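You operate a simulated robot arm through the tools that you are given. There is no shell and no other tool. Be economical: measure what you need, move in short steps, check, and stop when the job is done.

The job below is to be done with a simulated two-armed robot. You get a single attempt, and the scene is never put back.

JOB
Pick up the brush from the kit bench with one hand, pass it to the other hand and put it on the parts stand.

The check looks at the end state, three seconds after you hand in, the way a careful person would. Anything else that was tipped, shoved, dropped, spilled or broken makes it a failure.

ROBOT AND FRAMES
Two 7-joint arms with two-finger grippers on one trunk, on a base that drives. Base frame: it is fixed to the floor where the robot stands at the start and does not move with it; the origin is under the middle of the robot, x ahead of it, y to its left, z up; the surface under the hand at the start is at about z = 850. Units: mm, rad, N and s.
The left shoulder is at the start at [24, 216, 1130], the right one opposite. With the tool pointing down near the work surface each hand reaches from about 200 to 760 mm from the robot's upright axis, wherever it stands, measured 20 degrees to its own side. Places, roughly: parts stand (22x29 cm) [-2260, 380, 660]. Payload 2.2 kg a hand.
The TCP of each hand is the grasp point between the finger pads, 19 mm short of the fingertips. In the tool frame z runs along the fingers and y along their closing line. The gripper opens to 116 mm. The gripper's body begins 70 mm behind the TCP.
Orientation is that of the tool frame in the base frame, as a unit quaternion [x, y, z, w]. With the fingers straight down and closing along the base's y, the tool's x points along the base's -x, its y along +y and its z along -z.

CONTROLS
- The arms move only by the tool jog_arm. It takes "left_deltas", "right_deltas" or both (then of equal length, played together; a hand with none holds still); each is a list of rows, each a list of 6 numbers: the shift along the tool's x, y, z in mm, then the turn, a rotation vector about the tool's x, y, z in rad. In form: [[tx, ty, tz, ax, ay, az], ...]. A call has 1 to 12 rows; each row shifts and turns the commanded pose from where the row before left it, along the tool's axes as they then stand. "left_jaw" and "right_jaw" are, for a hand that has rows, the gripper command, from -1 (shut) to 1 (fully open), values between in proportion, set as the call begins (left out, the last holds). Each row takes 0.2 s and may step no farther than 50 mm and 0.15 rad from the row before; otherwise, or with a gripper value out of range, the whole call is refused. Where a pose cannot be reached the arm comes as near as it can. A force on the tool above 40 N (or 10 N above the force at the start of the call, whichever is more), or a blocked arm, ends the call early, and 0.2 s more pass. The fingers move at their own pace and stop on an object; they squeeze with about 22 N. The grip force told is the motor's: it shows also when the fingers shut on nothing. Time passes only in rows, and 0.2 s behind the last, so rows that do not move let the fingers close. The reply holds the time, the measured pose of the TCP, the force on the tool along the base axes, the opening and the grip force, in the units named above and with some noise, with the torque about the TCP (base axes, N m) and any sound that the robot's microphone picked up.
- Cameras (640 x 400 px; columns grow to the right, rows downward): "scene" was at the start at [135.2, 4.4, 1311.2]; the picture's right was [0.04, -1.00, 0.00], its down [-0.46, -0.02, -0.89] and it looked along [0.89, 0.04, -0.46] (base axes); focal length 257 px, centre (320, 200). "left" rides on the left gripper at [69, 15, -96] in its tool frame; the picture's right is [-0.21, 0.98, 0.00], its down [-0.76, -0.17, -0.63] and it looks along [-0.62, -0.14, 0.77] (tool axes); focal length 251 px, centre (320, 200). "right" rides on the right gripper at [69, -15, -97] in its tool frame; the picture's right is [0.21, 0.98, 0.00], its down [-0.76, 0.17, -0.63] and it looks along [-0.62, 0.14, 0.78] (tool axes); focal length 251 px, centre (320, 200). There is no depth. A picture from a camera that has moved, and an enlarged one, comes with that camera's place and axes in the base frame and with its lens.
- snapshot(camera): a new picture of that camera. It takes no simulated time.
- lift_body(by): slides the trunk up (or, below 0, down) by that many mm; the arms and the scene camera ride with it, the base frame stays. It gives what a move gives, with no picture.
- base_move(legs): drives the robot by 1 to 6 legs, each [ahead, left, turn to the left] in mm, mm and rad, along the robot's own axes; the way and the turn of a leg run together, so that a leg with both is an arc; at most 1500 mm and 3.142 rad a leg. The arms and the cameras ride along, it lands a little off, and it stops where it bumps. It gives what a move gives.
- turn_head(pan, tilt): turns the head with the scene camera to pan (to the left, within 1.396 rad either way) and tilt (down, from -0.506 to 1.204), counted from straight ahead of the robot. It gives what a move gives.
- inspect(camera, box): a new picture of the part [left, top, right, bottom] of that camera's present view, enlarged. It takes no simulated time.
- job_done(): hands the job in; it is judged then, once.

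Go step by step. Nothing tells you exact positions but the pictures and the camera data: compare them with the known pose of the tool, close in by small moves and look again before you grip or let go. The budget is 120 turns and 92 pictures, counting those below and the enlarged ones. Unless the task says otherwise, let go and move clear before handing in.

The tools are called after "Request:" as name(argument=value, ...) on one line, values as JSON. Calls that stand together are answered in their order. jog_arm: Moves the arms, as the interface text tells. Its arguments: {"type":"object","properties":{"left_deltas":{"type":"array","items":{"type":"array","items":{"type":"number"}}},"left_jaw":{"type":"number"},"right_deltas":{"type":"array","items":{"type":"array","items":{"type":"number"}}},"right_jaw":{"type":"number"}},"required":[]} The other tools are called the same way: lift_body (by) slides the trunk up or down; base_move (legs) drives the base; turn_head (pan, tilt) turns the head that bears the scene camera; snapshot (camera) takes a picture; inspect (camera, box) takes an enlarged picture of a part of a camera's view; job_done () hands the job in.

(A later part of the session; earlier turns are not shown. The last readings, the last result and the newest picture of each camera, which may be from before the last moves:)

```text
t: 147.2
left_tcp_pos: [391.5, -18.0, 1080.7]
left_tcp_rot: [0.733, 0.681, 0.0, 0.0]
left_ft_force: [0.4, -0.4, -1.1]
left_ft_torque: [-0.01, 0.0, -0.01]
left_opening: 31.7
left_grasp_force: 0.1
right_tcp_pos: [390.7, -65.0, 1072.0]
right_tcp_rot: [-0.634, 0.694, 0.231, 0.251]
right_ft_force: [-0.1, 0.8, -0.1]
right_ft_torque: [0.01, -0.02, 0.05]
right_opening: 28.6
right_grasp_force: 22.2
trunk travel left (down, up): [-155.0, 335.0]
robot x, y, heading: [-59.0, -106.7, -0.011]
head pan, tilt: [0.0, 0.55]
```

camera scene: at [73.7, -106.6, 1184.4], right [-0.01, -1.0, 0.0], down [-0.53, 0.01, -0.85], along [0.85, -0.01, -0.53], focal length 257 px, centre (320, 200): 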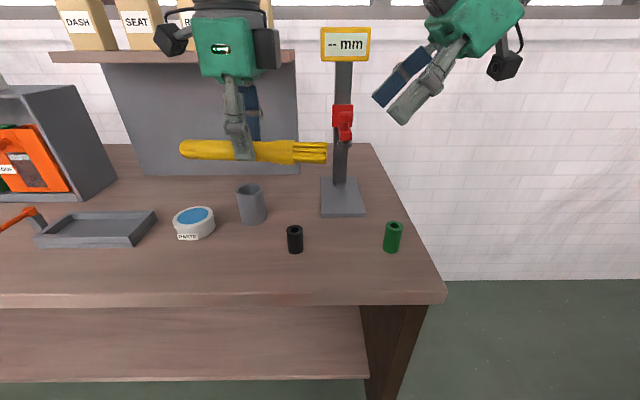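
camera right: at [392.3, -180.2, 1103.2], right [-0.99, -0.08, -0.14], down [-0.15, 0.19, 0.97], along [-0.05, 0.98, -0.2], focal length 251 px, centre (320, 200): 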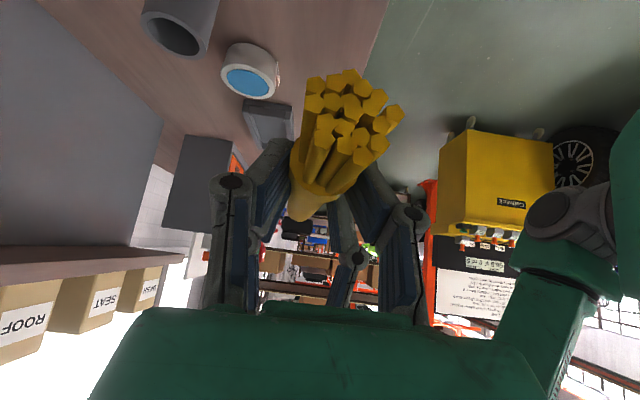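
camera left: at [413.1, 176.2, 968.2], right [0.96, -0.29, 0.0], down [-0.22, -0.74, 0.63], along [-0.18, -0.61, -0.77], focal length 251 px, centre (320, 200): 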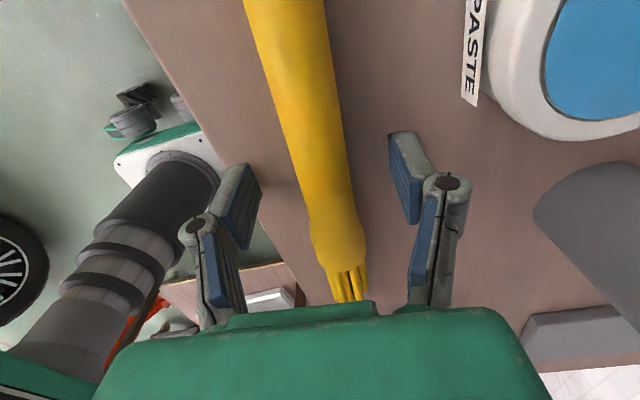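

Right opening is holding near 28.6–28.8. I'll check once more with a pause.

Request:
jog_arm(left_deltas=[[0, 0, 0, 0, 0, 0], [0, 0, 0, 0, 0, 0], [0, 0, 0, 0, 0, 0]])

Request:
inspect(camera="scene", box=[160, 0, 460, 200])

```text
t: 148.0
left_tcp_pos: [392.8, -16.8, 1081.7]
left_tcp_rot: [0.733, 0.681, 0.001, 0.002]
left_ft_force: [-0.2, 0.6, 0.0]
left_ft_torque: [-0.01, 0.06, 0.02]
left_opening: 31.8
left_grasp_force: 0.1
right_tcp_pos: [389.3, -65.2, 1072.0]
right_tcp_rot: [-0.634, 0.694, 0.231, 0.251]
right_ft_force: [0.2, 0.2, -0.9]
right_ft_torque: [-0.01, 0.0, -0.03]
right_opening: 28.8
right_grasp_force: 21.9
trunk travel left (down, up): [-155.0, 335.0]
robot x, y, heading: [-58.8, -103.6, -0.009]
head pan, tilt: [0.0, 0.55]
```

```text
2.00 times, centred on (310, 100) of scene
camera zoom: at [73.8, -105.5, 1184.4], right [-0.01, -1.0, 0.0], down [-0.53, 0.01, -0.85], along [0.85, -0.01, -0.53], focal length 513 px, centre (340, 400)
```

zoom: 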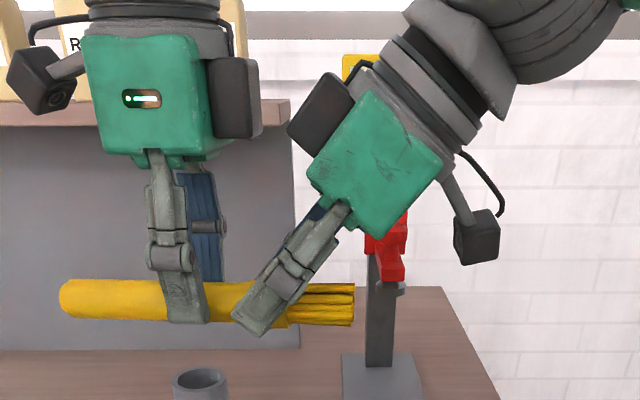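

The right hand holds alone. I'll open the left, raise it clear and fold it to its side, then draw the brush in close.

Request:
jog_arm(left_deltas=[[0, 0, 0, 0, 0, 0], [0, 0, 0, 0, 0, 0], [0, 0, -12, 0, 0, 0], [0, 0, -15, 0, 0, 0], [0, 0, -15, 0, 0, 0], [0, 0, -15, 0, 0, 0], [0, 0, -15, 0, 0, 0], [15, 0, -12, 0, 0, 0], [20, 0, 0, 0, 0, 0], [20, 0, 0, 0, 0, 0], [20, 0, 0, 0, 0, 0], [20, 0, 0, 0, 0, 0]], left_jaw=0.2)

Request:
jog_arm(left_deltas=[[10, -15, 0, 0, 0, 0], [10, -15, 0, 0, 0, 0], [10, -15, 0, 0, 0, 0], [10, -15, 0, 0, 0, 0], [0, -15, 0, 0, 0, 0], [0, -10, 0, 0, 0, 0]])

Request:
snapshot(camera="scene")

```text
t: 150.6
left_tcp_pos: [398.9, 78.8, 1162.6]
left_tcp_rot: [0.733, 0.681, 0.001, 0.002]
left_ft_force: [0.2, 0.0, -0.5]
left_ft_torque: [-0.01, -0.01, 0.02]
left_opening: 69.8
left_grasp_force: 0.1
right_tcp_pos: [391.1, -62.8, 1072.8]
right_tcp_rot: [-0.634, 0.694, 0.231, 0.251]
right_ft_force: [0.8, 0.1, -0.6]
right_ft_torque: [-0.03, 0.01, -0.05]
right_opening: 28.6
right_grasp_force: 21.7
trunk travel left (down, up): [-155.0, 335.0]
robot x, y, heading: [-60.2, -105.9, -0.01]
head pan, tilt: [0.0, 0.55]
```

```text
t: 152.0
left_tcp_pos: [317.5, 123.4, 1163.7]
left_tcp_rot: [0.732, 0.681, 0.001, 0.002]
left_ft_force: [-0.3, 0.1, 0.3]
left_ft_torque: [0.03, -0.06, -0.01]
left_opening: 69.8
left_grasp_force: 0.1
right_tcp_pos: [389.9, -62.4, 1072.4]
right_tcp_rot: [-0.634, 0.694, 0.232, 0.251]
right_ft_force: [0.5, 0.3, -0.3]
right_ft_torque: [-0.05, 0.03, 0.0]
right_opening: 28.6
right_grasp_force: 22.1
trunk travel left (down, up): [-155.0, 335.0]
robot x, y, heading: [-59.6, -104.6, -0.012]
head pan, tilt: [0.0, 0.55]
```

```text
23 pictures are left
camera scene: at [73.1, -103.6, 1184.5], right [-0.01, -1.0, 0.0], down [-0.53, 0.0, -0.85], along [0.85, -0.01, -0.53], focal length 257 px, centre (320, 200)
```

scene: 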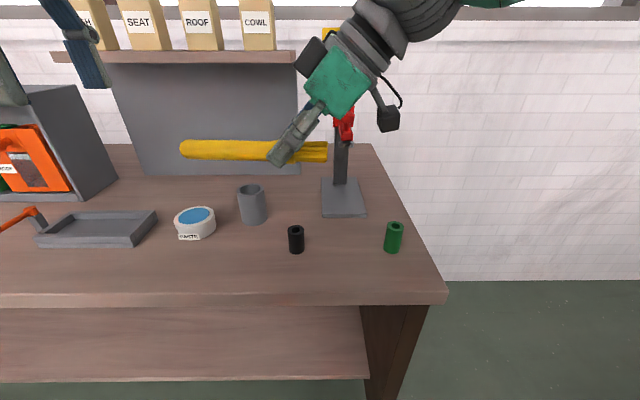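

Handover done; everything on the bench is intact. Now I'll draw the brush in and up, then back away from the bench.

Request:
jog_arm(right_deltas=[[-4, 6, -5, 0, 0, 0], [-6, 10, -7, 0, 0, 0], [-6, 12, -7, 0, 0, 0], [-6, 12, -7, 0, 0, 0], [-6, 12, -7, 0, 0, 0], [-6, 12, -7, 0, 0, 0], [-4, 12, -6, 0, 0, 0], [0, 12, 0, 0, 0, 0], [0, 8, 0, 0, 0, 0], [0, 4, 0, 0, 0, 0]])

Request:
base_move(legs=[[-200, 0, 0]])

Request:
turn_head(pan=-1.39, tilt=0.55)

Request:
snapshot(camera="scene")

```text
t: 154.2
left_tcp_pos: [317.7, 122.7, 1163.9]
left_tcp_rot: [0.733, 0.68, 0.0, 0.002]
left_ft_force: [0.8, 0.4, 0.5]
left_ft_torque: [-0.02, -0.02, 0.01]
left_opening: 69.7
left_grasp_force: 0.0
right_tcp_pos: [291.1, -53.2, 1132.1]
right_tcp_rot: [-0.634, 0.694, 0.231, 0.251]
right_ft_force: [0.2, -0.7, -0.9]
right_ft_torque: [-0.01, -0.04, 0.01]
right_opening: 28.2
right_grasp_force: 22.4
trunk travel left (down, up): [-155.0, 335.0]
robot x, y, heading: [-59.9, -102.7, -0.012]
head pan, tilt: [0.0, 0.55]
```

```text
t: 155.8
left_tcp_pos: [115.9, 124.8, 1163.3]
left_tcp_rot: [0.732, 0.681, 0.0, 0.002]
left_ft_force: [0.1, 0.3, 0.2]
left_ft_torque: [0.02, -0.01, 0.0]
left_opening: 69.5
left_grasp_force: 0.0
right_tcp_pos: [88.4, -50.9, 1132.9]
right_tcp_rot: [-0.634, 0.693, 0.231, 0.252]
right_ft_force: [0.7, -0.7, 0.2]
right_ft_torque: [0.01, -0.02, 0.02]
right_opening: 28.1
right_grasp_force: 22.0
trunk travel left (down, up): [-155.0, 335.0]
robot x, y, heading: [-256.9, -100.2, -0.012]
head pan, tilt: [0.0, 0.55]
```

```text
t: 157.3
left_tcp_pos: [113.5, 124.7, 1164.0]
left_tcp_rot: [0.733, 0.681, 0.001, 0.002]
left_ft_force: [-0.1, 0.5, 0.5]
left_ft_torque: [-0.03, -0.01, -0.02]
left_opening: 69.7
left_grasp_force: 0.0
right_tcp_pos: [87.4, -51.5, 1132.0]
right_tcp_rot: [-0.635, 0.693, 0.231, 0.252]
right_ft_force: [-0.6, 0.0, -0.8]
right_ft_torque: [-0.04, 0.0, -0.01]
right_opening: 28.4
right_grasp_force: 21.9
trunk travel left (down, up): [-155.0, 335.0]
robot x, y, heading: [-258.8, -101.2, -0.008]
head pan, tilt: [-1.389, 0.55]
```

```text
22 pictures are left
camera scene: at [-202.8, -189.8, 1184.8], right [-0.99, -0.17, 0.0], down [-0.09, 0.51, -0.85], along [0.14, -0.84, -0.52], focal length 257 px, centre (320, 200)
```

scene: 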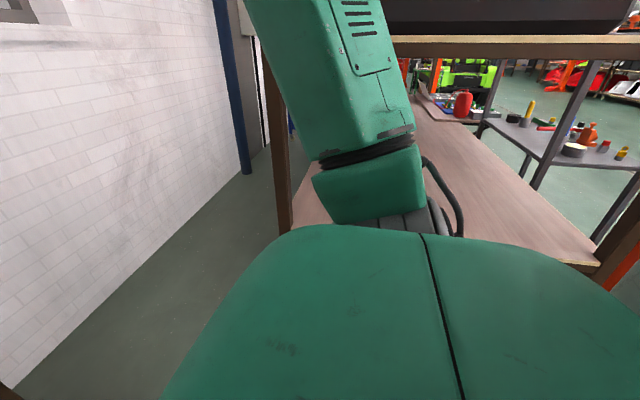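

No sway this time, and the grip is steady. A bench lies ~500 mm to the right, so I'll turn left. First I'll look at that side.

Request:
turn_head(pan=1.39, tilt=0.45)

Request:
snapshot(camera="scene")

```text
t: 159.8
left_tcp_pos: [113.9, 124.7, 1162.9]
left_tcp_rot: [0.733, 0.681, 0.001, 0.003]
left_ft_force: [0.6, 0.8, -0.3]
left_ft_torque: [-0.03, 0.0, 0.02]
left_opening: 69.6
left_grasp_force: 0.1
right_tcp_pos: [87.0, -50.6, 1131.2]
right_tcp_rot: [-0.634, 0.694, 0.23, 0.252]
right_ft_force: [-0.7, 0.5, -0.1]
right_ft_torque: [-0.04, 0.02, 0.01]
right_opening: 28.4
right_grasp_force: 21.7
trunk travel left (down, up): [-155.0, 335.0]
robot x, y, heading: [-260.0, -99.7, -0.009]
head pan, tilt: [1.389, 0.45]
```

```text
21 pictures are left
camera scene: at [-200.6, -10.9, 1193.7], right [0.98, -0.19, 0.0], down [-0.09, -0.43, -0.9], along [0.17, 0.88, -0.44], focal length 257 px, centre (320, 200)
```

scene: 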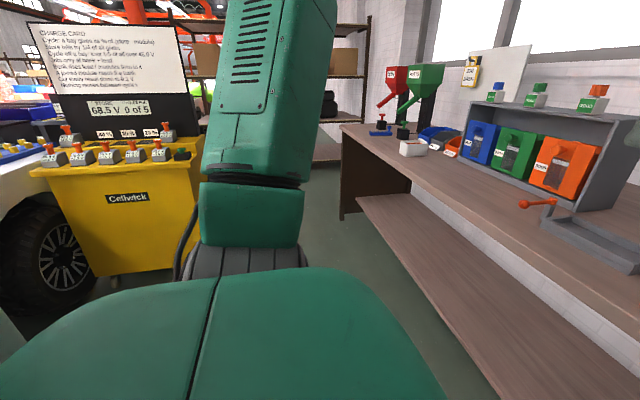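

The way to the left is clear; the cart and vehicle are over 1.2 m away. I'll turn left, drive 360 mm, and turn left again to face the stand.

Request:
base_move(legs=[[0, 0, 1.571], [360, 0, 0], [0, 0, 1.571]])

Request:
turn_head(pan=0.0, tilt=0.4)

Request:
snapshot(camera="scene")

```text
t: 169.8
left_tcp_pos: [-622.6, 30.3, 1164.6]
left_tcp_rot: [-0.685, 0.728, 0.003, -0.001]
left_ft_force: [-0.5, -0.3, -0.2]
left_ft_torque: [0.01, 0.0, 0.0]
left_opening: 69.8
left_grasp_force: 0.0
right_tcp_pos: [-598.7, 207.3, 1133.0]
right_tcp_rot: [0.689, 0.639, -0.25, 0.232]
right_ft_force: [0.1, 0.4, -0.4]
right_ft_torque: [0.0, 0.0, 0.01]
right_opening: 27.8
right_grasp_force: 21.8
trunk travel left (down, up): [-155.0, 335.0]
robot x, y, heading: [-250.4, 265.7, -3.141]
head pan, tilt: [1.389, 0.45]
```

```text
t: 171.3
left_tcp_pos: [-622.6, 31.5, 1164.4]
left_tcp_rot: [-0.685, 0.728, 0.002, -0.002]
left_ft_force: [0.5, -0.2, -0.1]
left_ft_torque: [-0.02, -0.03, -0.01]
left_opening: 69.4
left_grasp_force: 0.1
right_tcp_pos: [-596.8, 207.1, 1133.3]
right_tcp_rot: [0.689, 0.639, -0.251, 0.232]
right_ft_force: [0.4, -0.6, -1.5]
right_ft_torque: [0.0, 0.01, -0.04]
right_opening: 27.7
right_grasp_force: 21.4
trunk travel left (down, up): [-155.0, 335.0]
robot x, y, heading: [-252.4, 261.0, -3.14]
head pan, tilt: [0.0, 0.4]
```

```text
20 pictures are left
camera scene: at [-385.6, 260.1, 1198.3], right [0.0, 1.0, 0.0], down [0.39, 0.0, -0.92], along [-0.92, 0.0, -0.39], focal length 257 px, centre (320, 200)
```

scene: 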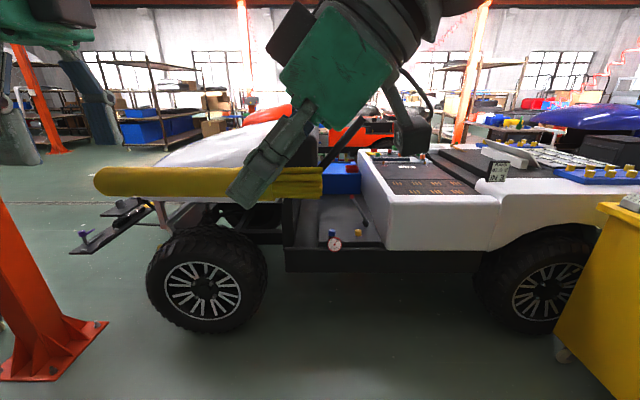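

A vehicle stands between here and the stand. The stand should project near pixel (336, 169). I'll zoom in there.

Request:
inspect(camera="scene", box=[240, 120, 480, 270])

```text
2.67 times, centred on (360, 195) of scene
camera zoom: at [-385.6, 260.1, 1198.3], right [0.0, 1.0, 0.0], down [0.39, 0.0, -0.92], along [-0.92, 0.0, -0.39], focal length 684 px, centre (213, 213)
```

zoom: 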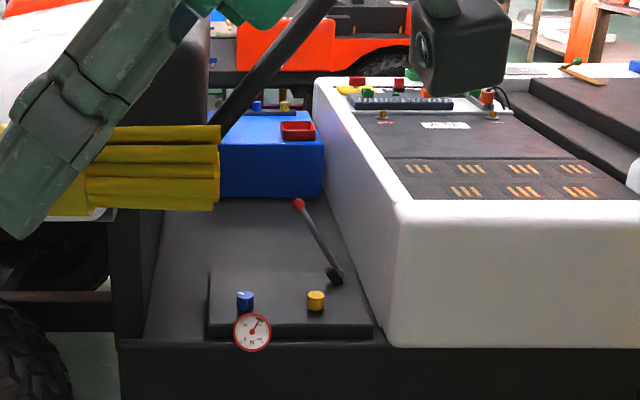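

There's a blue box inside the open vehicle near that line, and it's unclear whether the stand is it or lies beyond. I'll lower the brush out of view and raise the trunk for a better look.

Request:
jog_arm(right_deltas=[[6, 0, 8, 0, 0, 0], [8, 0, 10, 0, 0, 0], [8, 0, 10, 0, 0, 0], [8, 0, 10, 0, 0, 0], [8, 0, 10, 0, 0, 0], [8, 0, 10, 0, 0, 0], [8, 0, 10, 0, 0, 0], [6, 0, 8, 0, 0, 0]])

Request:
lift_body(by=300)

Request:
turn_head(pan=0.0, tilt=0.5)

Request:
snapshot(camera="scene")

```text
t: 173.1
left_tcp_pos: [-622.4, 30.9, 1165.4]
left_tcp_rot: [-0.686, 0.728, 0.002, -0.003]
left_ft_force: [0.4, 0.1, -0.3]
left_ft_torque: [0.04, 0.0, -0.02]
left_opening: 69.7
left_grasp_force: 0.0
right_tcp_pos: [-597.3, 203.1, 1035.9]
right_tcp_rot: [0.689, 0.639, -0.251, 0.232]
right_ft_force: [-0.3, -0.1, -1.6]
right_ft_torque: [0.03, 0.02, -0.02]
right_opening: 27.7
right_grasp_force: 22.1
trunk travel left (down, up): [-155.0, 335.0]
robot x, y, heading: [-251.7, 259.8, -3.14]
head pan, tilt: [0.0, 0.4]
```

```text
t: 176.1
left_tcp_pos: [-623.0, 30.3, 1464.9]
left_tcp_rot: [-0.685, 0.728, 0.003, -0.003]
left_ft_force: [-0.4, 0.5, -0.4]
left_ft_torque: [0.0, 0.0, 0.01]
left_opening: 69.5
left_grasp_force: 0.0
right_tcp_pos: [-598.3, 204.1, 1336.9]
right_tcp_rot: [0.689, 0.639, -0.251, 0.231]
right_ft_force: [0.0, -0.4, 0.5]
right_ft_torque: [0.02, 0.02, 0.03]
right_opening: 27.5
right_grasp_force: 21.9
trunk travel left (down, up): [-455.0, 35.0]
robot x, y, heading: [-255.1, 261.2, -3.137]
head pan, tilt: [0.0, 0.4]
```

```text
t: 176.8
left_tcp_pos: [-621.6, 31.0, 1465.2]
left_tcp_rot: [-0.685, 0.728, 0.002, -0.003]
left_ft_force: [0.4, -0.2, -0.8]
left_ft_torque: [0.05, -0.04, 0.02]
left_opening: 69.5
left_grasp_force: 0.0
right_tcp_pos: [-597.8, 203.9, 1336.7]
right_tcp_rot: [0.689, 0.639, -0.251, 0.232]
right_ft_force: [0.5, -0.1, -1.6]
right_ft_torque: [0.02, 0.03, -0.03]
right_opening: 27.6
right_grasp_force: 21.7
trunk travel left (down, up): [-455.0, 35.0]
robot x, y, heading: [-254.1, 261.3, -3.141]
head pan, tilt: [0.0, 0.499]
```

```text
18 pictures are left
camera scene: at [-385.1, 259.8, 1489.1], right [0.0, 1.0, 0.0], down [0.48, 0.0, -0.88], along [-0.88, 0.0, -0.48], focal length 257 px, centre (320, 200)
```

scene: 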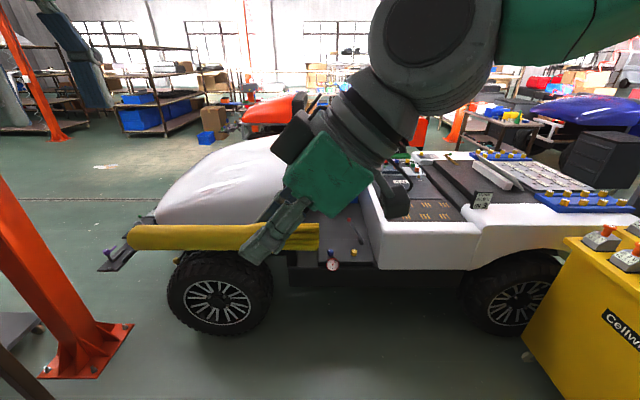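

The stand matches a blue box on the far side of the vehicle's cab (x≈-2150 to -2370), so I must approach from the vehicle's far side. I'll look left and right for a way around.

Request:
turn_head(pan=0.75, tilt=0.42)

Request:
snapshot(camera="scene")

Request:
turn_head(pan=-0.85, tilt=0.42)

Request:
snapshot(camera="scene")

```text
t: 177.9
left_tcp_pos: [-622.3, 30.1, 1464.6]
left_tcp_rot: [-0.685, 0.728, 0.002, -0.002]
left_ft_force: [0.4, -0.7, 1.0]
left_ft_torque: [0.01, 0.01, 0.0]
left_opening: 69.5
left_grasp_force: 0.1
right_tcp_pos: [-598.2, 203.2, 1335.4]
right_tcp_rot: [0.689, 0.64, -0.25, 0.231]
right_ft_force: [0.2, 0.1, -0.2]
right_ft_torque: [-0.01, 0.02, -0.01]
right_opening: 27.4
right_grasp_force: 21.7
trunk travel left (down, up): [-455.0, 35.0]
robot x, y, heading: [-251.9, 257.0, -3.147]
head pan, tilt: [0.75, 0.421]
```

```text
17 pictures are left
camera scene: at [-361.5, 196.8, 1496.3], right [-0.68, 0.73, 0.0], down [0.3, 0.28, -0.91], along [-0.67, -0.62, -0.41], focal length 257 px, centre (320, 200)
```

scene: 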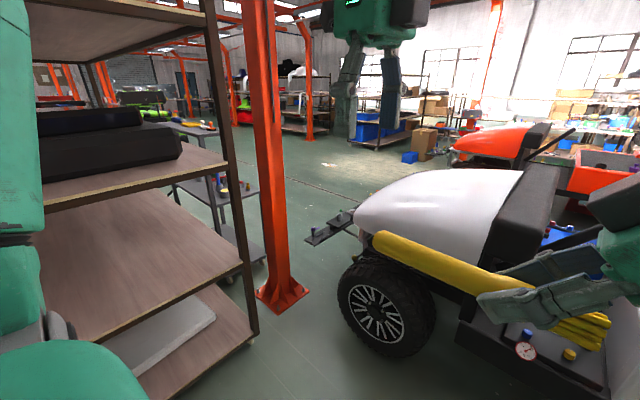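

```text
t: 179.5
left_tcp_pos: [-621.7, 30.7, 1466.6]
left_tcp_rot: [-0.685, 0.729, 0.003, -0.003]
left_ft_force: [0.5, -0.5, -1.0]
left_ft_torque: [0.0, -0.04, -0.01]
left_opening: 69.7
left_grasp_force: 0.1
right_tcp_pos: [-598.9, 203.4, 1335.5]
right_tcp_rot: [0.689, 0.639, -0.251, 0.232]
right_ft_force: [-0.7, 0.5, -0.8]
right_ft_torque: [0.02, -0.01, 0.01]
right_opening: 27.4
right_grasp_force: 22.0
trunk travel left (down, up): [-455.0, 35.0]
robot x, y, heading: [-250.7, 263.0, -3.14]
head pan, tilt: [-0.85, 0.421]
```

```text
16 pictures are left
camera scene: at [-355.2, 329.3, 1496.5], right [0.75, 0.66, 0.0], down [0.27, -0.31, -0.91], along [-0.6, 0.68, -0.41], focal length 257 px, centre (320, 200)
```

scene: 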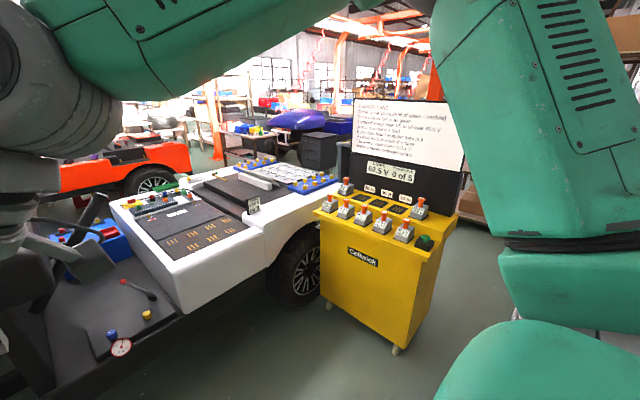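

The stand's coordinates project exactly onto the blue box with the red tray. I'll zoom in to triangulate where it really stands relative to the vehicle.

Request:
inspect(camera="scene", box=[0, 170, 220, 390])

```text
1.82 times, centred on (110, 280) of scene
camera zoom: at [-355.2, 329.3, 1496.5], right [0.75, 0.66, 0.0], down [0.27, -0.31, -0.91], along [-0.6, 0.68, -0.41], focal length 467 px, centre (702, 54)
```

zoom: 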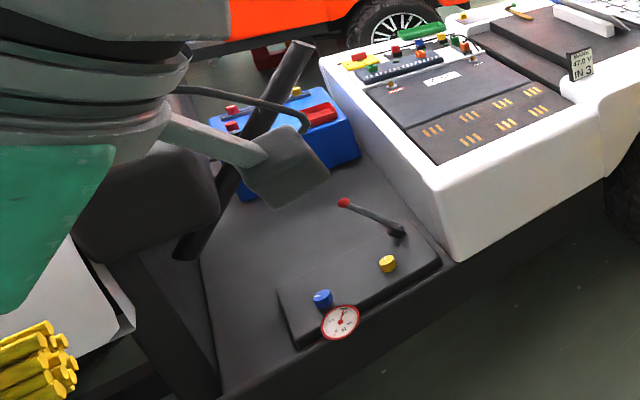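

The stand top (blue box) is at z≈660 near the vehicle's far side, and the vehicle spans x -1440 to -2620. The front is blocked by a post, but there's a ~1 m corridor between the yellow cart and the kit bench. I'll lower the trunk, back up a little, turn to face +y and look down the corridor.

Request:
lift_body(by=-250)

Request:
base_move(legs=[[-60, 0, 0], [0, 0, -1.571]])

Request:
turn_head(pan=0.0, tilt=0.3)

Request:
snapshot(camera="scene")

```text
t: 182.1
left_tcp_pos: [-621.9, 31.5, 1215.5]
left_tcp_rot: [-0.685, 0.729, 0.003, -0.002]
left_ft_force: [0.0, 0.7, 0.5]
left_ft_torque: [-0.01, -0.01, -0.03]
left_opening: 69.6
left_grasp_force: 0.1
right_tcp_pos: [-598.5, 204.3, 1086.4]
right_tcp_rot: [0.689, 0.639, -0.251, 0.233]
right_ft_force: [-0.1, 0.2, 0.3]
right_ft_torque: [0.02, -0.04, 0.01]
right_opening: 27.6
right_grasp_force: 22.1
trunk travel left (down, up): [-205.0, 285.0]
robot x, y, heading: [-254.0, 263.7, -3.141]
head pan, tilt: [-0.85, 0.421]
```

```text
t: 187.0
left_tcp_pos: [-409.4, 640.2, 1215.5]
left_tcp_rot: [0.049, 0.999, 0.003, 0.001]
left_ft_force: [0.5, 1.1, -1.5]
left_ft_torque: [0.0, 0.01, 0.01]
left_opening: 69.5
left_grasp_force: 0.0
right_tcp_pos: [-236.9, 608.1, 1085.9]
right_tcp_rot: [0.938, -0.053, -0.342, -0.02]
right_ft_force: [-0.3, -0.1, 0.3]
right_ft_torque: [0.0, -0.04, -0.02]
right_opening: 27.3
right_grasp_force: 22.0
trunk travel left (down, up): [-205.0, 285.0]
robot x, y, heading: [-191.0, 260.6, 1.536]
head pan, tilt: [-0.85, 0.421]
```

```text
t: 188.2
left_tcp_pos: [-408.9, 637.0, 1214.5]
left_tcp_rot: [0.049, 0.999, 0.004, 0.0]
left_ft_force: [-0.3, 0.3, -0.5]
left_ft_torque: [0.02, -0.03, 0.02]
left_opening: 69.7
left_grasp_force: 0.0
right_tcp_pos: [-237.0, 607.7, 1086.7]
right_tcp_rot: [0.938, -0.053, -0.341, -0.021]
right_ft_force: [-0.1, 0.8, -0.3]
right_ft_torque: [-0.01, 0.02, 0.01]
right_opening: 27.4
right_grasp_force: 21.6
trunk travel left (down, up): [-205.0, 285.0]
robot x, y, heading: [-191.4, 262.1, 1.538]
head pan, tilt: [0.0, 0.3]
```

```text
14 pictures are left
camera scene: at [-187.6, 396.9, 1257.5], right [1.0, -0.03, 0.0], down [-0.01, -0.3, -0.95], along [0.03, 0.95, -0.3], focal length 257 px, centre (320, 200)
```

scene: 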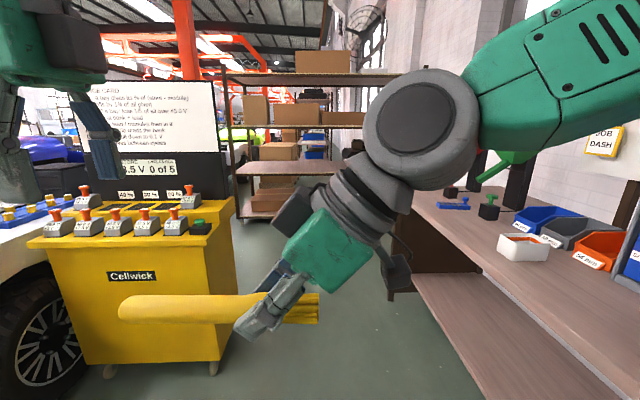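

The corridor is clear: cart corner at x≈-715, bench edge at x≈325, far rack at y≈3370. I'll drive along it to y≈2660 in stages.

Request:
base_move(legs=[[0, 0, 0.034], [1200, 0, 0], [1200, 0, 0], [0, 0, 1.571]])

Request:
turn_head(pan=0.2, tilt=0.35)

Request:
snapshot(camera="scene")

```text
t: 204.1
left_tcp_pos: [-556.5, 2417.7, 1216.1]
left_tcp_rot: [-0.686, 0.728, 0.004, -0.003]
left_ft_force: [-0.5, 0.8, 0.0]
left_ft_torque: [-0.02, 0.0, 0.01]
left_opening: 69.5
left_grasp_force: 0.0
right_tcp_pos: [-533.6, 2590.3, 1086.4]
right_tcp_rot: [0.688, 0.64, -0.252, 0.231]
right_ft_force: [-0.3, -0.3, -1.8]
right_ft_torque: [0.02, -0.03, 0.04]
right_opening: 26.6
right_grasp_force: 22.5
trunk travel left (down, up): [-205.0, 285.0]
robot x, y, heading: [-188.3, 2651.5, -3.141]
head pan, tilt: [0.0, 0.3]
```

```text
t: 204.8
left_tcp_pos: [-553.2, 2416.4, 1216.6]
left_tcp_rot: [-0.686, 0.727, 0.005, -0.003]
left_ft_force: [0.3, 0.2, -0.3]
left_ft_torque: [0.01, 0.02, -0.01]
left_opening: 69.9
left_grasp_force: 0.0
right_tcp_pos: [-531.8, 2589.9, 1088.3]
right_tcp_rot: [0.688, 0.641, -0.252, 0.231]
right_ft_force: [0.0, -0.5, 0.5]
right_ft_torque: [0.03, -0.05, 0.0]
right_opening: 27.0
right_grasp_force: 22.6
trunk travel left (down, up): [-205.0, 285.0]
robot x, y, heading: [-190.1, 2648.0, -3.139]
head pan, tilt: [0.201, 0.351]
```

```text
13 pictures are left
camera scene: at [-321.7, 2628.4, 1252.8], right [-0.2, 0.98, 0.0], down [0.34, 0.07, -0.94], along [-0.92, -0.19, -0.35], focal length 257 px, centre (320, 200)
```

scene: 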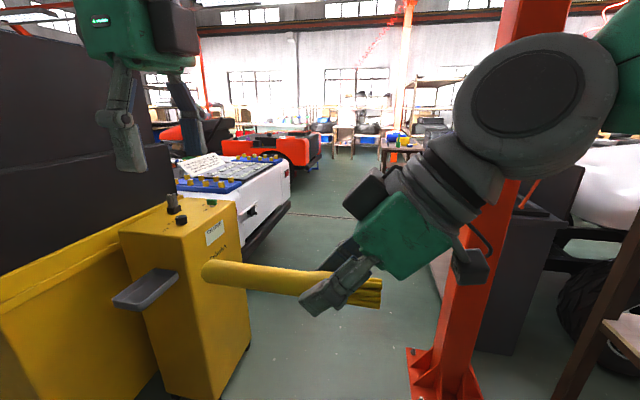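

There's an opening between the cart/vehicle rear (y≲2010) and an orange post (y≈2885 at x≈-1300). I'll ease to y≈2440, then drive through to x≈-3000.

Request:
base_move(legs=[[0, 0, 0.285], [740, 0, 0], [0, 0, -0.285], [1050, 0, 0], [1050, 0, 0], [0, 0, 1.571]])

Request:
turn_head(pan=0.25, tilt=0.35)

Request:
snapshot(camera="scene")

```text
t: 224.3
left_tcp_pos: [-2712.8, 2064.5, 1216.2]
left_tcp_rot: [0.999, -0.039, -0.001, 0.006]
left_ft_force: [0.5, 0.3, 1.2]
left_ft_torque: [-0.02, 0.0, 0.0]
left_opening: 69.6
left_grasp_force: 0.1
right_tcp_pos: [-2885.9, 2091.8, 1087.5]
right_tcp_rot: [0.043, 0.939, -0.018, 0.34]
right_ft_force: [0.6, -0.3, 0.0]
right_ft_torque: [-0.01, 0.06, 0.01]
right_opening: 26.5
right_grasp_force: 22.0
trunk travel left (down, up): [-205.0, 285.0]
robot x, y, heading: [-2941.8, 2436.9, -1.584]
head pan, tilt: [0.201, 0.351]
```

```text
t: 224.9
left_tcp_pos: [-2715.0, 2065.8, 1217.5]
left_tcp_rot: [0.999, -0.039, 0.0, 0.006]
left_ft_force: [-0.1, -0.8, 0.0]
left_ft_torque: [0.02, -0.02, 0.01]
left_opening: 69.4
left_grasp_force: 0.0
right_tcp_pos: [-2888.3, 2094.4, 1088.4]
right_tcp_rot: [0.044, 0.939, -0.019, 0.342]
right_ft_force: [-0.6, -0.4, -0.1]
right_ft_torque: [0.01, 0.0, -0.01]
right_opening: 26.6
right_grasp_force: 22.0
trunk travel left (down, up): [-205.0, 285.0]
robot x, y, heading: [-2941.7, 2434.6, -1.583]
head pan, tilt: [0.25, 0.351]
```

```text
12 pictures are left
camera scene: at [-2917.4, 2301.8, 1252.8], right [-0.97, -0.23, 0.0], down [-0.08, 0.34, -0.94], along [0.22, -0.91, -0.35], focal length 257 px, centre (320, 200)
```

scene: 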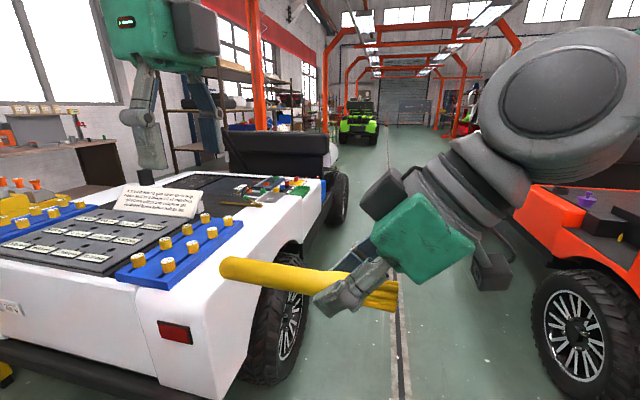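

The lane between the two vehicles is clear (x -2610 to -3750). I'll drive down it to y≈510, drifting to x≈-3080, then turn to face the stand.

Request:
base_move(legs=[[0, 0, -0.06], [1000, 0, 0], [930, 0, 0], [0, 0, 1.643]])

Request:
turn_head(pan=0.0, tilt=0.6)

Request:
snapshot(camera="scene")

```text
t: 239.0
left_tcp_pos: [-2720.5, 723.4, 1217.3]
left_tcp_rot: [0.738, 0.675, 0.004, 0.003]
left_ft_force: [0.5, 0.9, 0.2]
left_ft_torque: [-0.03, 0.02, 0.03]
left_opening: 69.3
left_grasp_force: 0.1
right_tcp_pos: [-2748.2, 550.5, 1086.6]
right_tcp_rot: [-0.63, 0.697, 0.227, 0.256]
right_ft_force: [-0.7, 1.0, 0.4]
right_ft_torque: [0.01, 0.0, -0.01]
right_opening: 26.3
right_grasp_force: 22.1
trunk travel left (down, up): [-205.0, 285.0]
robot x, y, heading: [-3087.6, 502.5, -0.023]
head pan, tilt: [0.25, 0.351]
```

```text
t: 239.8
left_tcp_pos: [-2723.6, 722.0, 1216.2]
left_tcp_rot: [0.737, 0.676, 0.005, 0.005]
left_ft_force: [0.1, -0.4, 0.3]
left_ft_torque: [-0.03, 0.02, -0.03]
left_opening: 69.5
left_grasp_force: 0.1
right_tcp_pos: [-2749.8, 550.8, 1088.4]
right_tcp_rot: [-0.631, 0.697, 0.226, 0.256]
right_ft_force: [0.8, -0.6, -0.5]
right_ft_torque: [0.02, -0.03, -0.01]
right_opening: 26.1
right_grasp_force: 22.0
trunk travel left (down, up): [-205.0, 285.0]
robot x, y, heading: [-3091.7, 504.8, -0.026]
head pan, tilt: [0.0, 0.6]
```

```text
11 pictures are left
camera scene: at [-2959.3, 500.4, 1230.2], right [-0.02, -1.0, 0.0], down [-0.57, 0.01, -0.82], along [0.82, -0.02, -0.57], focal length 257 px, centre (320, 200)
```

scene: 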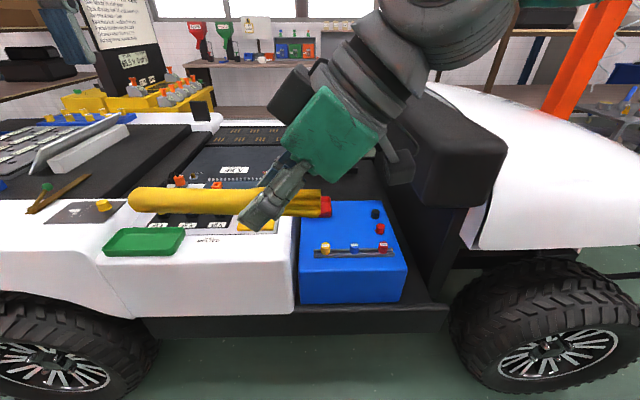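

I'm facing the stand: the blue box top projects right where the stand should be. I'll zoom in.

Request:
inspect(camera="scene", box=[270, 150, 440, 320])

```text
2.35 times, centred on (355, 235) of scene
camera zoom: at [-2959.3, 500.4, 1230.2], right [-0.02, -1.0, 0.0], down [-0.57, 0.01, -0.82], along [0.82, -0.02, -0.57], focal length 604 px, centre (238, 118)
```

zoom: 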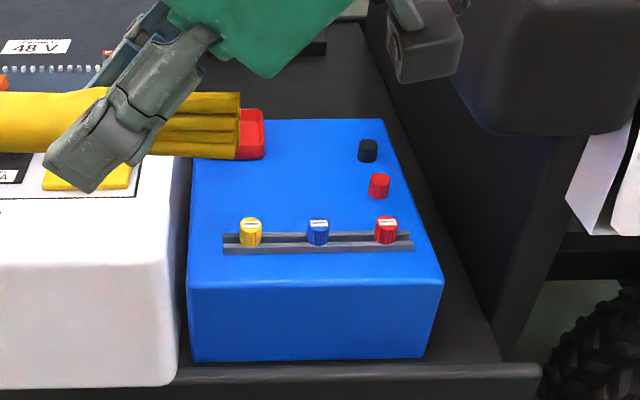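

The stand is the blue box top (z≈655): it has a knob rail at x≈-2416, a red tray in its far-left corner, and free blue surface around [-2280, 410]. A dashboard cowl lies to the right, so I'll turn the brush to point away from the robot. The gripper then leans back toward me. I'll also close in to a comfortable reach.

Request:
jog_arm(right_deltas=[[0, 0, 0, 0.06, 0, 0.072], [0, 0, 0, 0.091, 0, 0.1095], [0, 0, 0, 0.091, 0, 0.1095], [0, 0, 0, 0.091, 0, 0.1095], [0, 0, 0, 0.091, 0, 0.1095], [0, 0, 0, 0.091, 0, 0.1095], [0, 0, 0, 0.091, 0, 0.1095], [0, 0, 0, 0.091, 0, 0.1095], [0, 0, 0, 0.091, 0, 0.1095], [0, 0, 0, 0.091, 0, 0.1095], [0, 0, 0, 0.091, 0, 0.1095], [0, 0, 0, 0.03, 0, 0.036]])

Request:
base_move(legs=[[0, 0, 0.39], [193, 0, 0], [0, 0, -0.365]])

Request:
snapshot(camera="scene")

```text
t: 242.6
left_tcp_pos: [-2724.6, 721.7, 1219.2]
left_tcp_rot: [0.737, 0.676, 0.006, 0.005]
left_ft_force: [-0.2, -0.4, -0.5]
left_ft_torque: [0.01, 0.02, 0.0]
left_opening: 69.6
left_grasp_force: 0.1
right_tcp_pos: [-2714.0, 508.6, 1084.5]
right_tcp_rot: [0.101, 0.934, -0.037, 0.341]
right_ft_force: [0.1, 0.7, -1.3]
right_ft_torque: [0.03, 0.01, -0.01]
right_opening: 26.3
right_grasp_force: 21.8
trunk travel left (down, up): [-205.0, 285.0]
robot x, y, heading: [-3088.8, 501.2, -0.023]
head pan, tilt: [0.0, 0.6]
stopped in row 12 (right hand): the arm was blocked; the commanded pose is now the measured one
```

```text
t: 246.4
left_tcp_pos: [-2540.1, 798.5, 1218.8]
left_tcp_rot: [0.731, 0.682, 0.006, 0.006]
left_ft_force: [-0.6, -0.4, -0.3]
left_ft_torque: [-0.01, -0.03, 0.0]
left_opening: 69.6
left_grasp_force: 0.1
right_tcp_pos: [-2525.5, 585.7, 1086.2]
right_tcp_rot: [0.092, 0.934, -0.036, 0.342]
right_ft_force: [-1.3, -0.4, 0.1]
right_ft_torque: [-0.01, 0.05, -0.02]
right_opening: 26.1
right_grasp_force: 22.3
trunk travel left (down, up): [-205.0, 285.0]
robot x, y, heading: [-2904.9, 572.5, -0.005]
head pan, tilt: [0.0, 0.6]
```

```text
9 pictures are left
camera scene: at [-2779.6, 614.9, 1235.3], right [0.45, -0.89, 0.0], down [-0.46, -0.23, -0.86], along [0.76, 0.38, -0.52], focal length 257 px, centre (320, 200)
```

scene: 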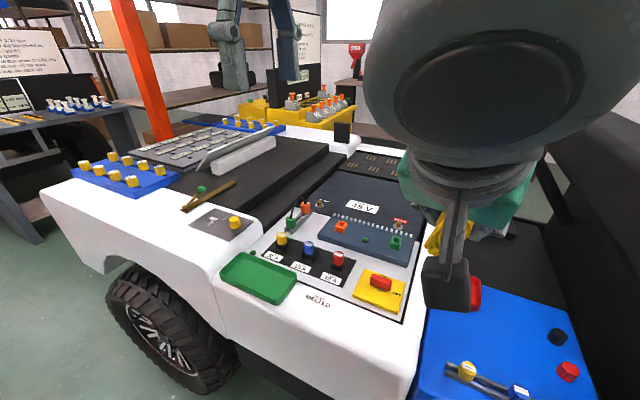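

The right forearm pushed against the head, so I'll extend the hand forward away from it, over the stand but high. Then I'll lower the trunk.

Request:
jog_arm(right_deltas=[[-10, -5, 8, 0, 0, 0], [-16, -8, 13, -0.0645, 0, -0.0761], [-17, -9, 14.5, 0, 0, 0], [-17, -9, 14.5, 0, 0, 0], [-17, -9, 14.5, 0, 0, 0], [-17, -9, 14.5, 0, 0, 0], [-17, -9, 14.5, 0, 0, 0], [-17, -9, 14.5, 0, 0, 0], [-17, -9, 14.5, 0, 0, 0], [-16, -8, 13, 0, 0, 0], [-8, -4, 7, 0, 0, 0], [0, 0, 0, 0, 0, 0]])

Request:
lift_body(by=-120)

Request:
turn_head(pan=-0.1, tilt=0.65)

Request:
snapshot(camera="scene")

```text
t: 249.0
left_tcp_pos: [-2541.5, 797.2, 1217.6]
left_tcp_rot: [0.731, 0.683, 0.005, 0.004]
left_ft_force: [-0.6, 0.5, 0.4]
left_ft_torque: [0.02, 0.01, 0.01]
left_opening: 69.5
left_grasp_force: 0.1
right_tcp_pos: [-2315.6, 471.7, 1085.6]
right_tcp_rot: [0.046, 0.938, -0.017, 0.343]
right_ft_force: [0.1, 0.6, -1.1]
right_ft_torque: [-0.02, 0.04, 0.01]
right_opening: 26.1
right_grasp_force: 21.9
trunk travel left (down, up): [-205.0, 285.0]
robot x, y, heading: [-2899.5, 572.0, -0.007]
head pan, tilt: [0.0, 0.6]
```

```text
t: 250.5
left_tcp_pos: [-2541.1, 797.3, 1098.5]
left_tcp_rot: [0.731, 0.683, 0.005, 0.004]
left_ft_force: [0.5, 0.5, 0.6]
left_ft_torque: [0.01, 0.01, 0.02]
left_opening: 69.3
left_grasp_force: 0.1
right_tcp_pos: [-2314.8, 473.5, 966.4]
right_tcp_rot: [0.045, 0.938, -0.017, 0.344]
right_ft_force: [-0.4, 0.5, -0.5]
right_ft_torque: [-0.01, 0.02, 0.02]
right_opening: 26.0
right_grasp_force: 21.8
trunk travel left (down, up): [-85.0, 405.0]
robot x, y, heading: [-2902.7, 574.1, -0.005]
head pan, tilt: [0.0, 0.6]
```

```text
t: 251.2
left_tcp_pos: [-2541.8, 797.0, 1098.0]
left_tcp_rot: [0.731, 0.683, 0.005, 0.004]
left_ft_force: [-0.6, 0.5, 0.5]
left_ft_torque: [0.0, 0.01, 0.01]
left_opening: 69.6
left_grasp_force: 0.1
right_tcp_pos: [-2315.5, 472.6, 966.4]
right_tcp_rot: [0.046, 0.938, -0.017, 0.344]
right_ft_force: [1.0, 0.2, -0.1]
right_ft_torque: [0.02, 0.03, 0.0]
right_opening: 26.0
right_grasp_force: 21.6
trunk travel left (down, up): [-85.0, 405.0]
robot x, y, heading: [-2903.5, 572.6, -0.006]
head pan, tilt: [-0.099, 0.649]
```

```text
8 pictures are left
camera scene: at [-2773.3, 564.7, 1105.8], right [-0.1, -0.99, 0.0], down [-0.6, 0.06, -0.79], along [0.79, -0.08, -0.61], focal length 257 px, centre (320, 200)
```

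scene: 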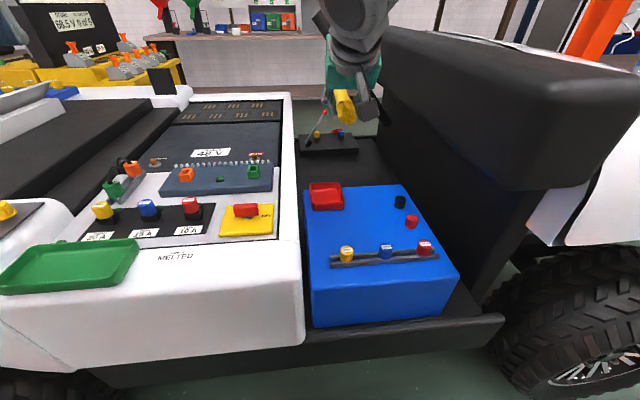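

Excellent view. The box top spans x -2470…-2140 and y 242…548. The clear lane for the brush is y≈344 from x -2360 to -2170, passing between the knobs. I'll check how the brush sits in the grip.

Request:
inspect(camera="scene", box=[300, 60, 420, 150])

```text
4.44 times, centred on (360, 105) of scene
camera zoom: at [-2773.3, 564.7, 1105.8], right [-0.1, -0.99, 0.0], down [-0.6, 0.06, -0.79], along [0.79, -0.08, -0.61], focal length 1141 px, centre (142, 622)
```

zoom: 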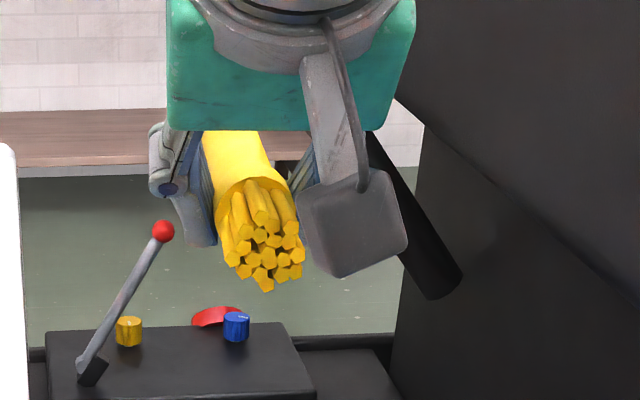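

The brush is level and about 6 mm below the TCP. I'll move over the lane to about [-2306, 344, 800] and check.

Request:
jog_arm(right_deltas=[[0, -8, 0, 0, 0, 0], [0, -14, 0, 0, 0, 0], [0, -18, 0, 0, 0, 0], [0, -18, 0, 0, 0, 0], [6, -18, 10, 0, 0, 0], [12, -18, 19, 0, 0, 0], [14, -16, 22, 0, 0, 0], [14, -11, 22, 0, 0, 0], [14, -6, 22, 0, 0, 0], [14, 0, 22, 0, 0, 0], [12, 0, 17, 0, 0, 0], [4.6, 0, 7, 0, 0, 0]])

Request:
snapshot(camera="scene")

```text
t: 253.8
left_tcp_pos: [-2541.0, 797.6, 1097.8]
left_tcp_rot: [0.731, 0.682, 0.004, 0.003]
left_ft_force: [0.0, -0.4, -0.1]
left_ft_torque: [0.0, -0.03, 0.01]
left_opening: 69.7
left_grasp_force: 0.0
right_tcp_pos: [-2305.2, 345.1, 802.0]
right_tcp_rot: [0.046, 0.938, -0.018, 0.344]
right_ft_force: [-0.4, 0.3, -0.7]
right_ft_torque: [-0.03, 0.02, 0.03]
right_opening: 25.9
right_grasp_force: 22.1
trunk travel left (down, up): [-85.0, 405.0]
robot x, y, heading: [-2903.2, 573.0, 0.0]
head pan, tilt: [-0.099, 0.649]
```

```text
6 pictures are left
camera scene: at [-2772.9, 564.1, 1105.7], right [-0.1, -0.99, 0.0], down [-0.6, 0.06, -0.79], along [0.79, -0.08, -0.61], focal length 257 px, centre (320, 200)
```

scene: 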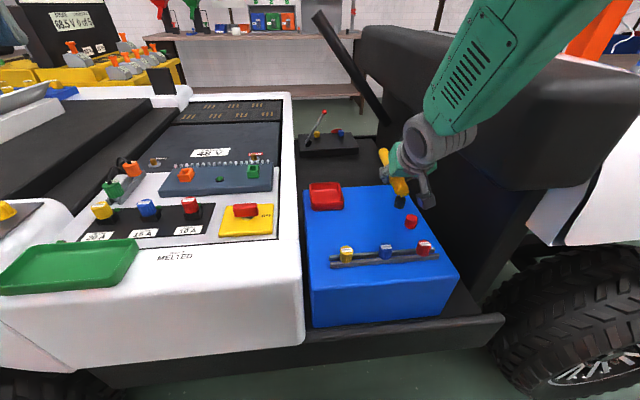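

On track. I'll descend to z≈705 and inspect clearances.

Request:
jog_arm(right_deltas=[[6, 0, 7, 0, 0, 0], [8, 0, 9.5, 0, 0, 0], [8, 0, 9.5, 0, 0, 0], [8, 0, 9.5, 0, 0, 0], [8, 0, 9.5, 0, 0, 0], [8, 0, 9.5, 0, 0, 0], [8, 0, 9.5, 0, 0, 0], [6, 0, 7, 0, 0, 0], [3, 0, 3.5, 0, 0, 0], [0, 0, 0, 0, 0, 0]])

Request:
inspect(camera="scene", box=[300, 140, 470, 300])

```text
t: 256.0
left_tcp_pos: [-2541.9, 797.4, 1097.6]
left_tcp_rot: [0.731, 0.682, 0.004, 0.003]
left_ft_force: [-0.1, -0.6, 0.1]
left_ft_torque: [-0.02, 0.0, 0.01]
left_opening: 69.6
left_grasp_force: 0.1
right_tcp_pos: [-2305.7, 345.3, 703.2]
right_tcp_rot: [0.045, 0.938, -0.017, 0.345]
right_ft_force: [-1.3, 0.3, -0.6]
right_ft_torque: [-0.02, 0.05, 0.01]
right_opening: 26.0
right_grasp_force: 22.2
trunk travel left (down, up): [-85.0, 405.0]
robot x, y, heading: [-2903.6, 570.3, -0.004]
head pan, tilt: [-0.099, 0.649]
```

```text
2.50 times, centred on (385, 220) of scene
camera zoom: at [-2772.9, 564.2, 1105.7], right [-0.1, -0.99, 0.0], down [-0.6, 0.06, -0.79], along [0.79, -0.08, -0.61], focal length 642 px, centre (158, 150)
```

zoom: 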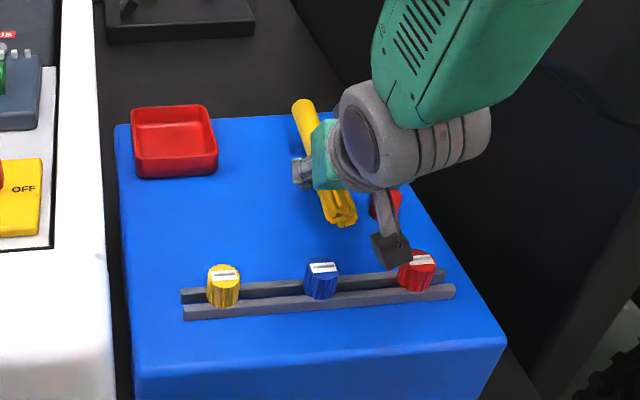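

Brush is over the lane with margins, and the camera housing passes between the blue and red knobs. I'll descend 20 mm more with a 2 mm y correction, then check.

Request:
jog_arm(right_deltas=[[0, 2, 0, 0, 0, 0], [3.2, 0, 3.8, 0, 0, 0], [3.2, 0, 3.8, 0, 0, 0], [3.2, 0, 3.8, 0, 0, 0], [3.2, 0, 3.8, 0, 0, 0], [0, 0, 0, 0, 0, 0]])

Request:
inspect(camera="scene", box=[300, 140, 470, 300])

```text
t: 257.4
left_tcp_pos: [-2541.9, 797.6, 1097.2]
left_tcp_rot: [0.73, 0.683, 0.005, 0.003]
left_ft_force: [-0.4, -0.3, 0.1]
left_ft_torque: [0.0, -0.04, 0.01]
left_opening: 69.6
left_grasp_force: 0.1
right_tcp_pos: [-2305.7, 347.5, 683.2]
right_tcp_rot: [0.046, 0.938, -0.018, 0.344]
right_ft_force: [-0.5, 0.4, 1.3]
right_ft_torque: [-0.01, -0.03, 0.0]
right_opening: 25.9
right_grasp_force: 22.2
trunk travel left (down, up): [-85.0, 405.0]
robot x, y, heading: [-2902.2, 573.4, -0.004]
head pan, tilt: [-0.099, 0.649]
```

```text
2.50 times, centred on (385, 220) of scene
camera zoom: at [-2772.9, 564.2, 1105.7], right [-0.1, -0.99, 0.0], down [-0.6, 0.06, -0.79], along [0.79, -0.08, -0.61], focal length 642 px, centre (158, 150)
```

zoom: 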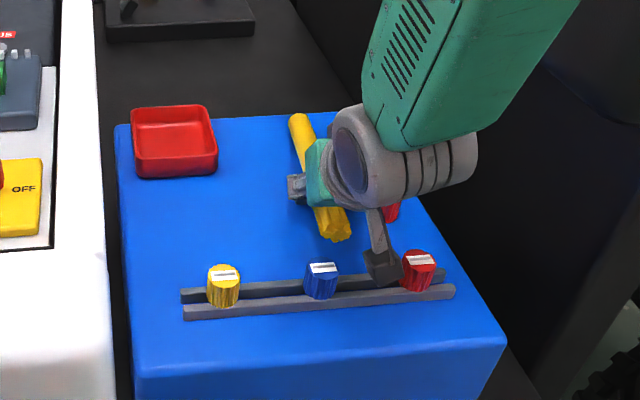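

The camera is near the red knob, so I'll shift +5 mm in y, then lower in 2 mm steps watching the force.

Request:
jog_arm(right_deltas=[[0, 5, 0, 0, 0, 0], [1.3, 0, 1.5, 0, 0, 0], [1.3, 0, 1.5, 0, 0, 0], [0, 0, 0, 0, 0, 0]])

Request:
jog_arm(right_deltas=[[1.3, 0, 1.5, 0, 0, 0], [0, 0, 0, 0, 0, 0]])

```text
t: 258.4
left_tcp_pos: [-2542.8, 797.4, 1099.1]
left_tcp_rot: [0.73, 0.683, 0.006, 0.005]
left_ft_force: [0.6, 0.7, -0.4]
left_ft_torque: [0.01, -0.02, 0.01]
left_opening: 69.9
left_grasp_force: 0.0
right_tcp_pos: [-2303.9, 350.6, 682.6]
right_tcp_rot: [0.046, 0.937, -0.017, 0.347]
right_ft_force: [0.1, -2.7, 14.3]
right_ft_torque: [-0.05, -0.03, -0.04]
right_opening: 25.7
right_grasp_force: 21.8
trunk travel left (down, up): [-85.0, 405.0]
robot x, y, heading: [-2904.8, 572.9, -0.002]
head pan, tilt: [-0.099, 0.649]
```

```text
t: 259.0
left_tcp_pos: [-2544.1, 796.5, 1099.3]
left_tcp_rot: [0.731, 0.683, 0.008, 0.005]
left_ft_force: [-0.1, -0.1, 0.6]
left_ft_torque: [-0.02, -0.02, 0.04]
left_opening: 69.6
left_grasp_force: 0.0
right_tcp_pos: [-2303.4, 350.9, 683.1]
right_tcp_rot: [0.047, 0.936, -0.018, 0.349]
right_ft_force: [0.0, -8.5, 33.2]
right_ft_torque: [-0.21, -0.14, -0.03]
right_opening: 25.8
right_grasp_force: 22.0
trunk travel left (down, up): [-85.0, 405.0]
robot x, y, heading: [-2900.0, 570.5, -0.004]
head pan, tilt: [-0.099, 0.649]
```

Contact with the stand top. I'll ease off about 3 mm so it just rests.

Request:
jog_arm(right_deltas=[[-1.3, 0, -1.5, 0, 0, 0], [-1.0, 0, -1.2, 0, 0, 0], [0, 0, 0, 0, 0, 0]])

Request:
inspect(camera="scene", box=[300, 140, 470, 300])

```text
t: 259.8
left_tcp_pos: [-2542.4, 796.0, 1098.6]
left_tcp_rot: [0.731, 0.683, 0.007, 0.005]
left_ft_force: [-0.2, -0.5, 1.1]
left_ft_torque: [-0.01, 0.02, 0.0]
left_opening: 69.6
left_grasp_force: 0.1
right_tcp_pos: [-2305.5, 352.8, 681.3]
right_tcp_rot: [0.046, 0.937, -0.017, 0.346]
right_ft_force: [9.0, -10.3, 23.8]
right_ft_torque: [-0.23, -0.25, -0.02]
right_opening: 25.7
right_grasp_force: 22.2
trunk travel left (down, up): [-85.0, 405.0]
robot x, y, heading: [-2902.5, 571.0, -0.001]
head pan, tilt: [-0.099, 0.649]
```

```text
2.50 times, centred on (385, 220) of scene
camera zoom: at [-2775.2, 563.3, 1106.1], right [-0.1, -0.99, 0.0], down [-0.6, 0.06, -0.8], along [0.79, -0.08, -0.61], focal length 642 px, centre (158, 150)
```

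zoom: 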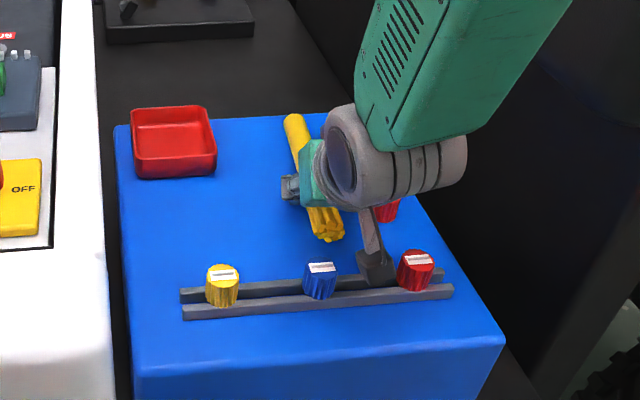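

Still 24 N of contact, directly under the grip. I'll raise a little more until it is light.

Request:
jog_arm(right_deltas=[[-1.3, 0, -1.5, 0, 0, 0], [-1.0, 0, -1.2, 0, 0, 0], [0, 0, 0, 0, 0, 0]])

```text
t: 260.6
left_tcp_pos: [-2542.0, 796.9, 1097.4]
left_tcp_rot: [0.731, 0.683, 0.005, 0.004]
left_ft_force: [0.1, -0.5, 0.0]
left_ft_torque: [0.02, 0.01, 0.0]
left_opening: 69.4
left_grasp_force: 0.0
right_tcp_pos: [-2304.9, 352.9, 682.1]
right_tcp_rot: [0.045, 0.938, -0.017, 0.342]
right_ft_force: [2.2, -3.1, 10.9]
right_ft_torque: [-0.04, -0.1, 0.02]
right_opening: 25.6
right_grasp_force: 22.2
trunk travel left (down, up): [-85.0, 405.0]
robot x, y, heading: [-2901.5, 572.7, -0.0]
head pan, tilt: [-0.099, 0.649]
```

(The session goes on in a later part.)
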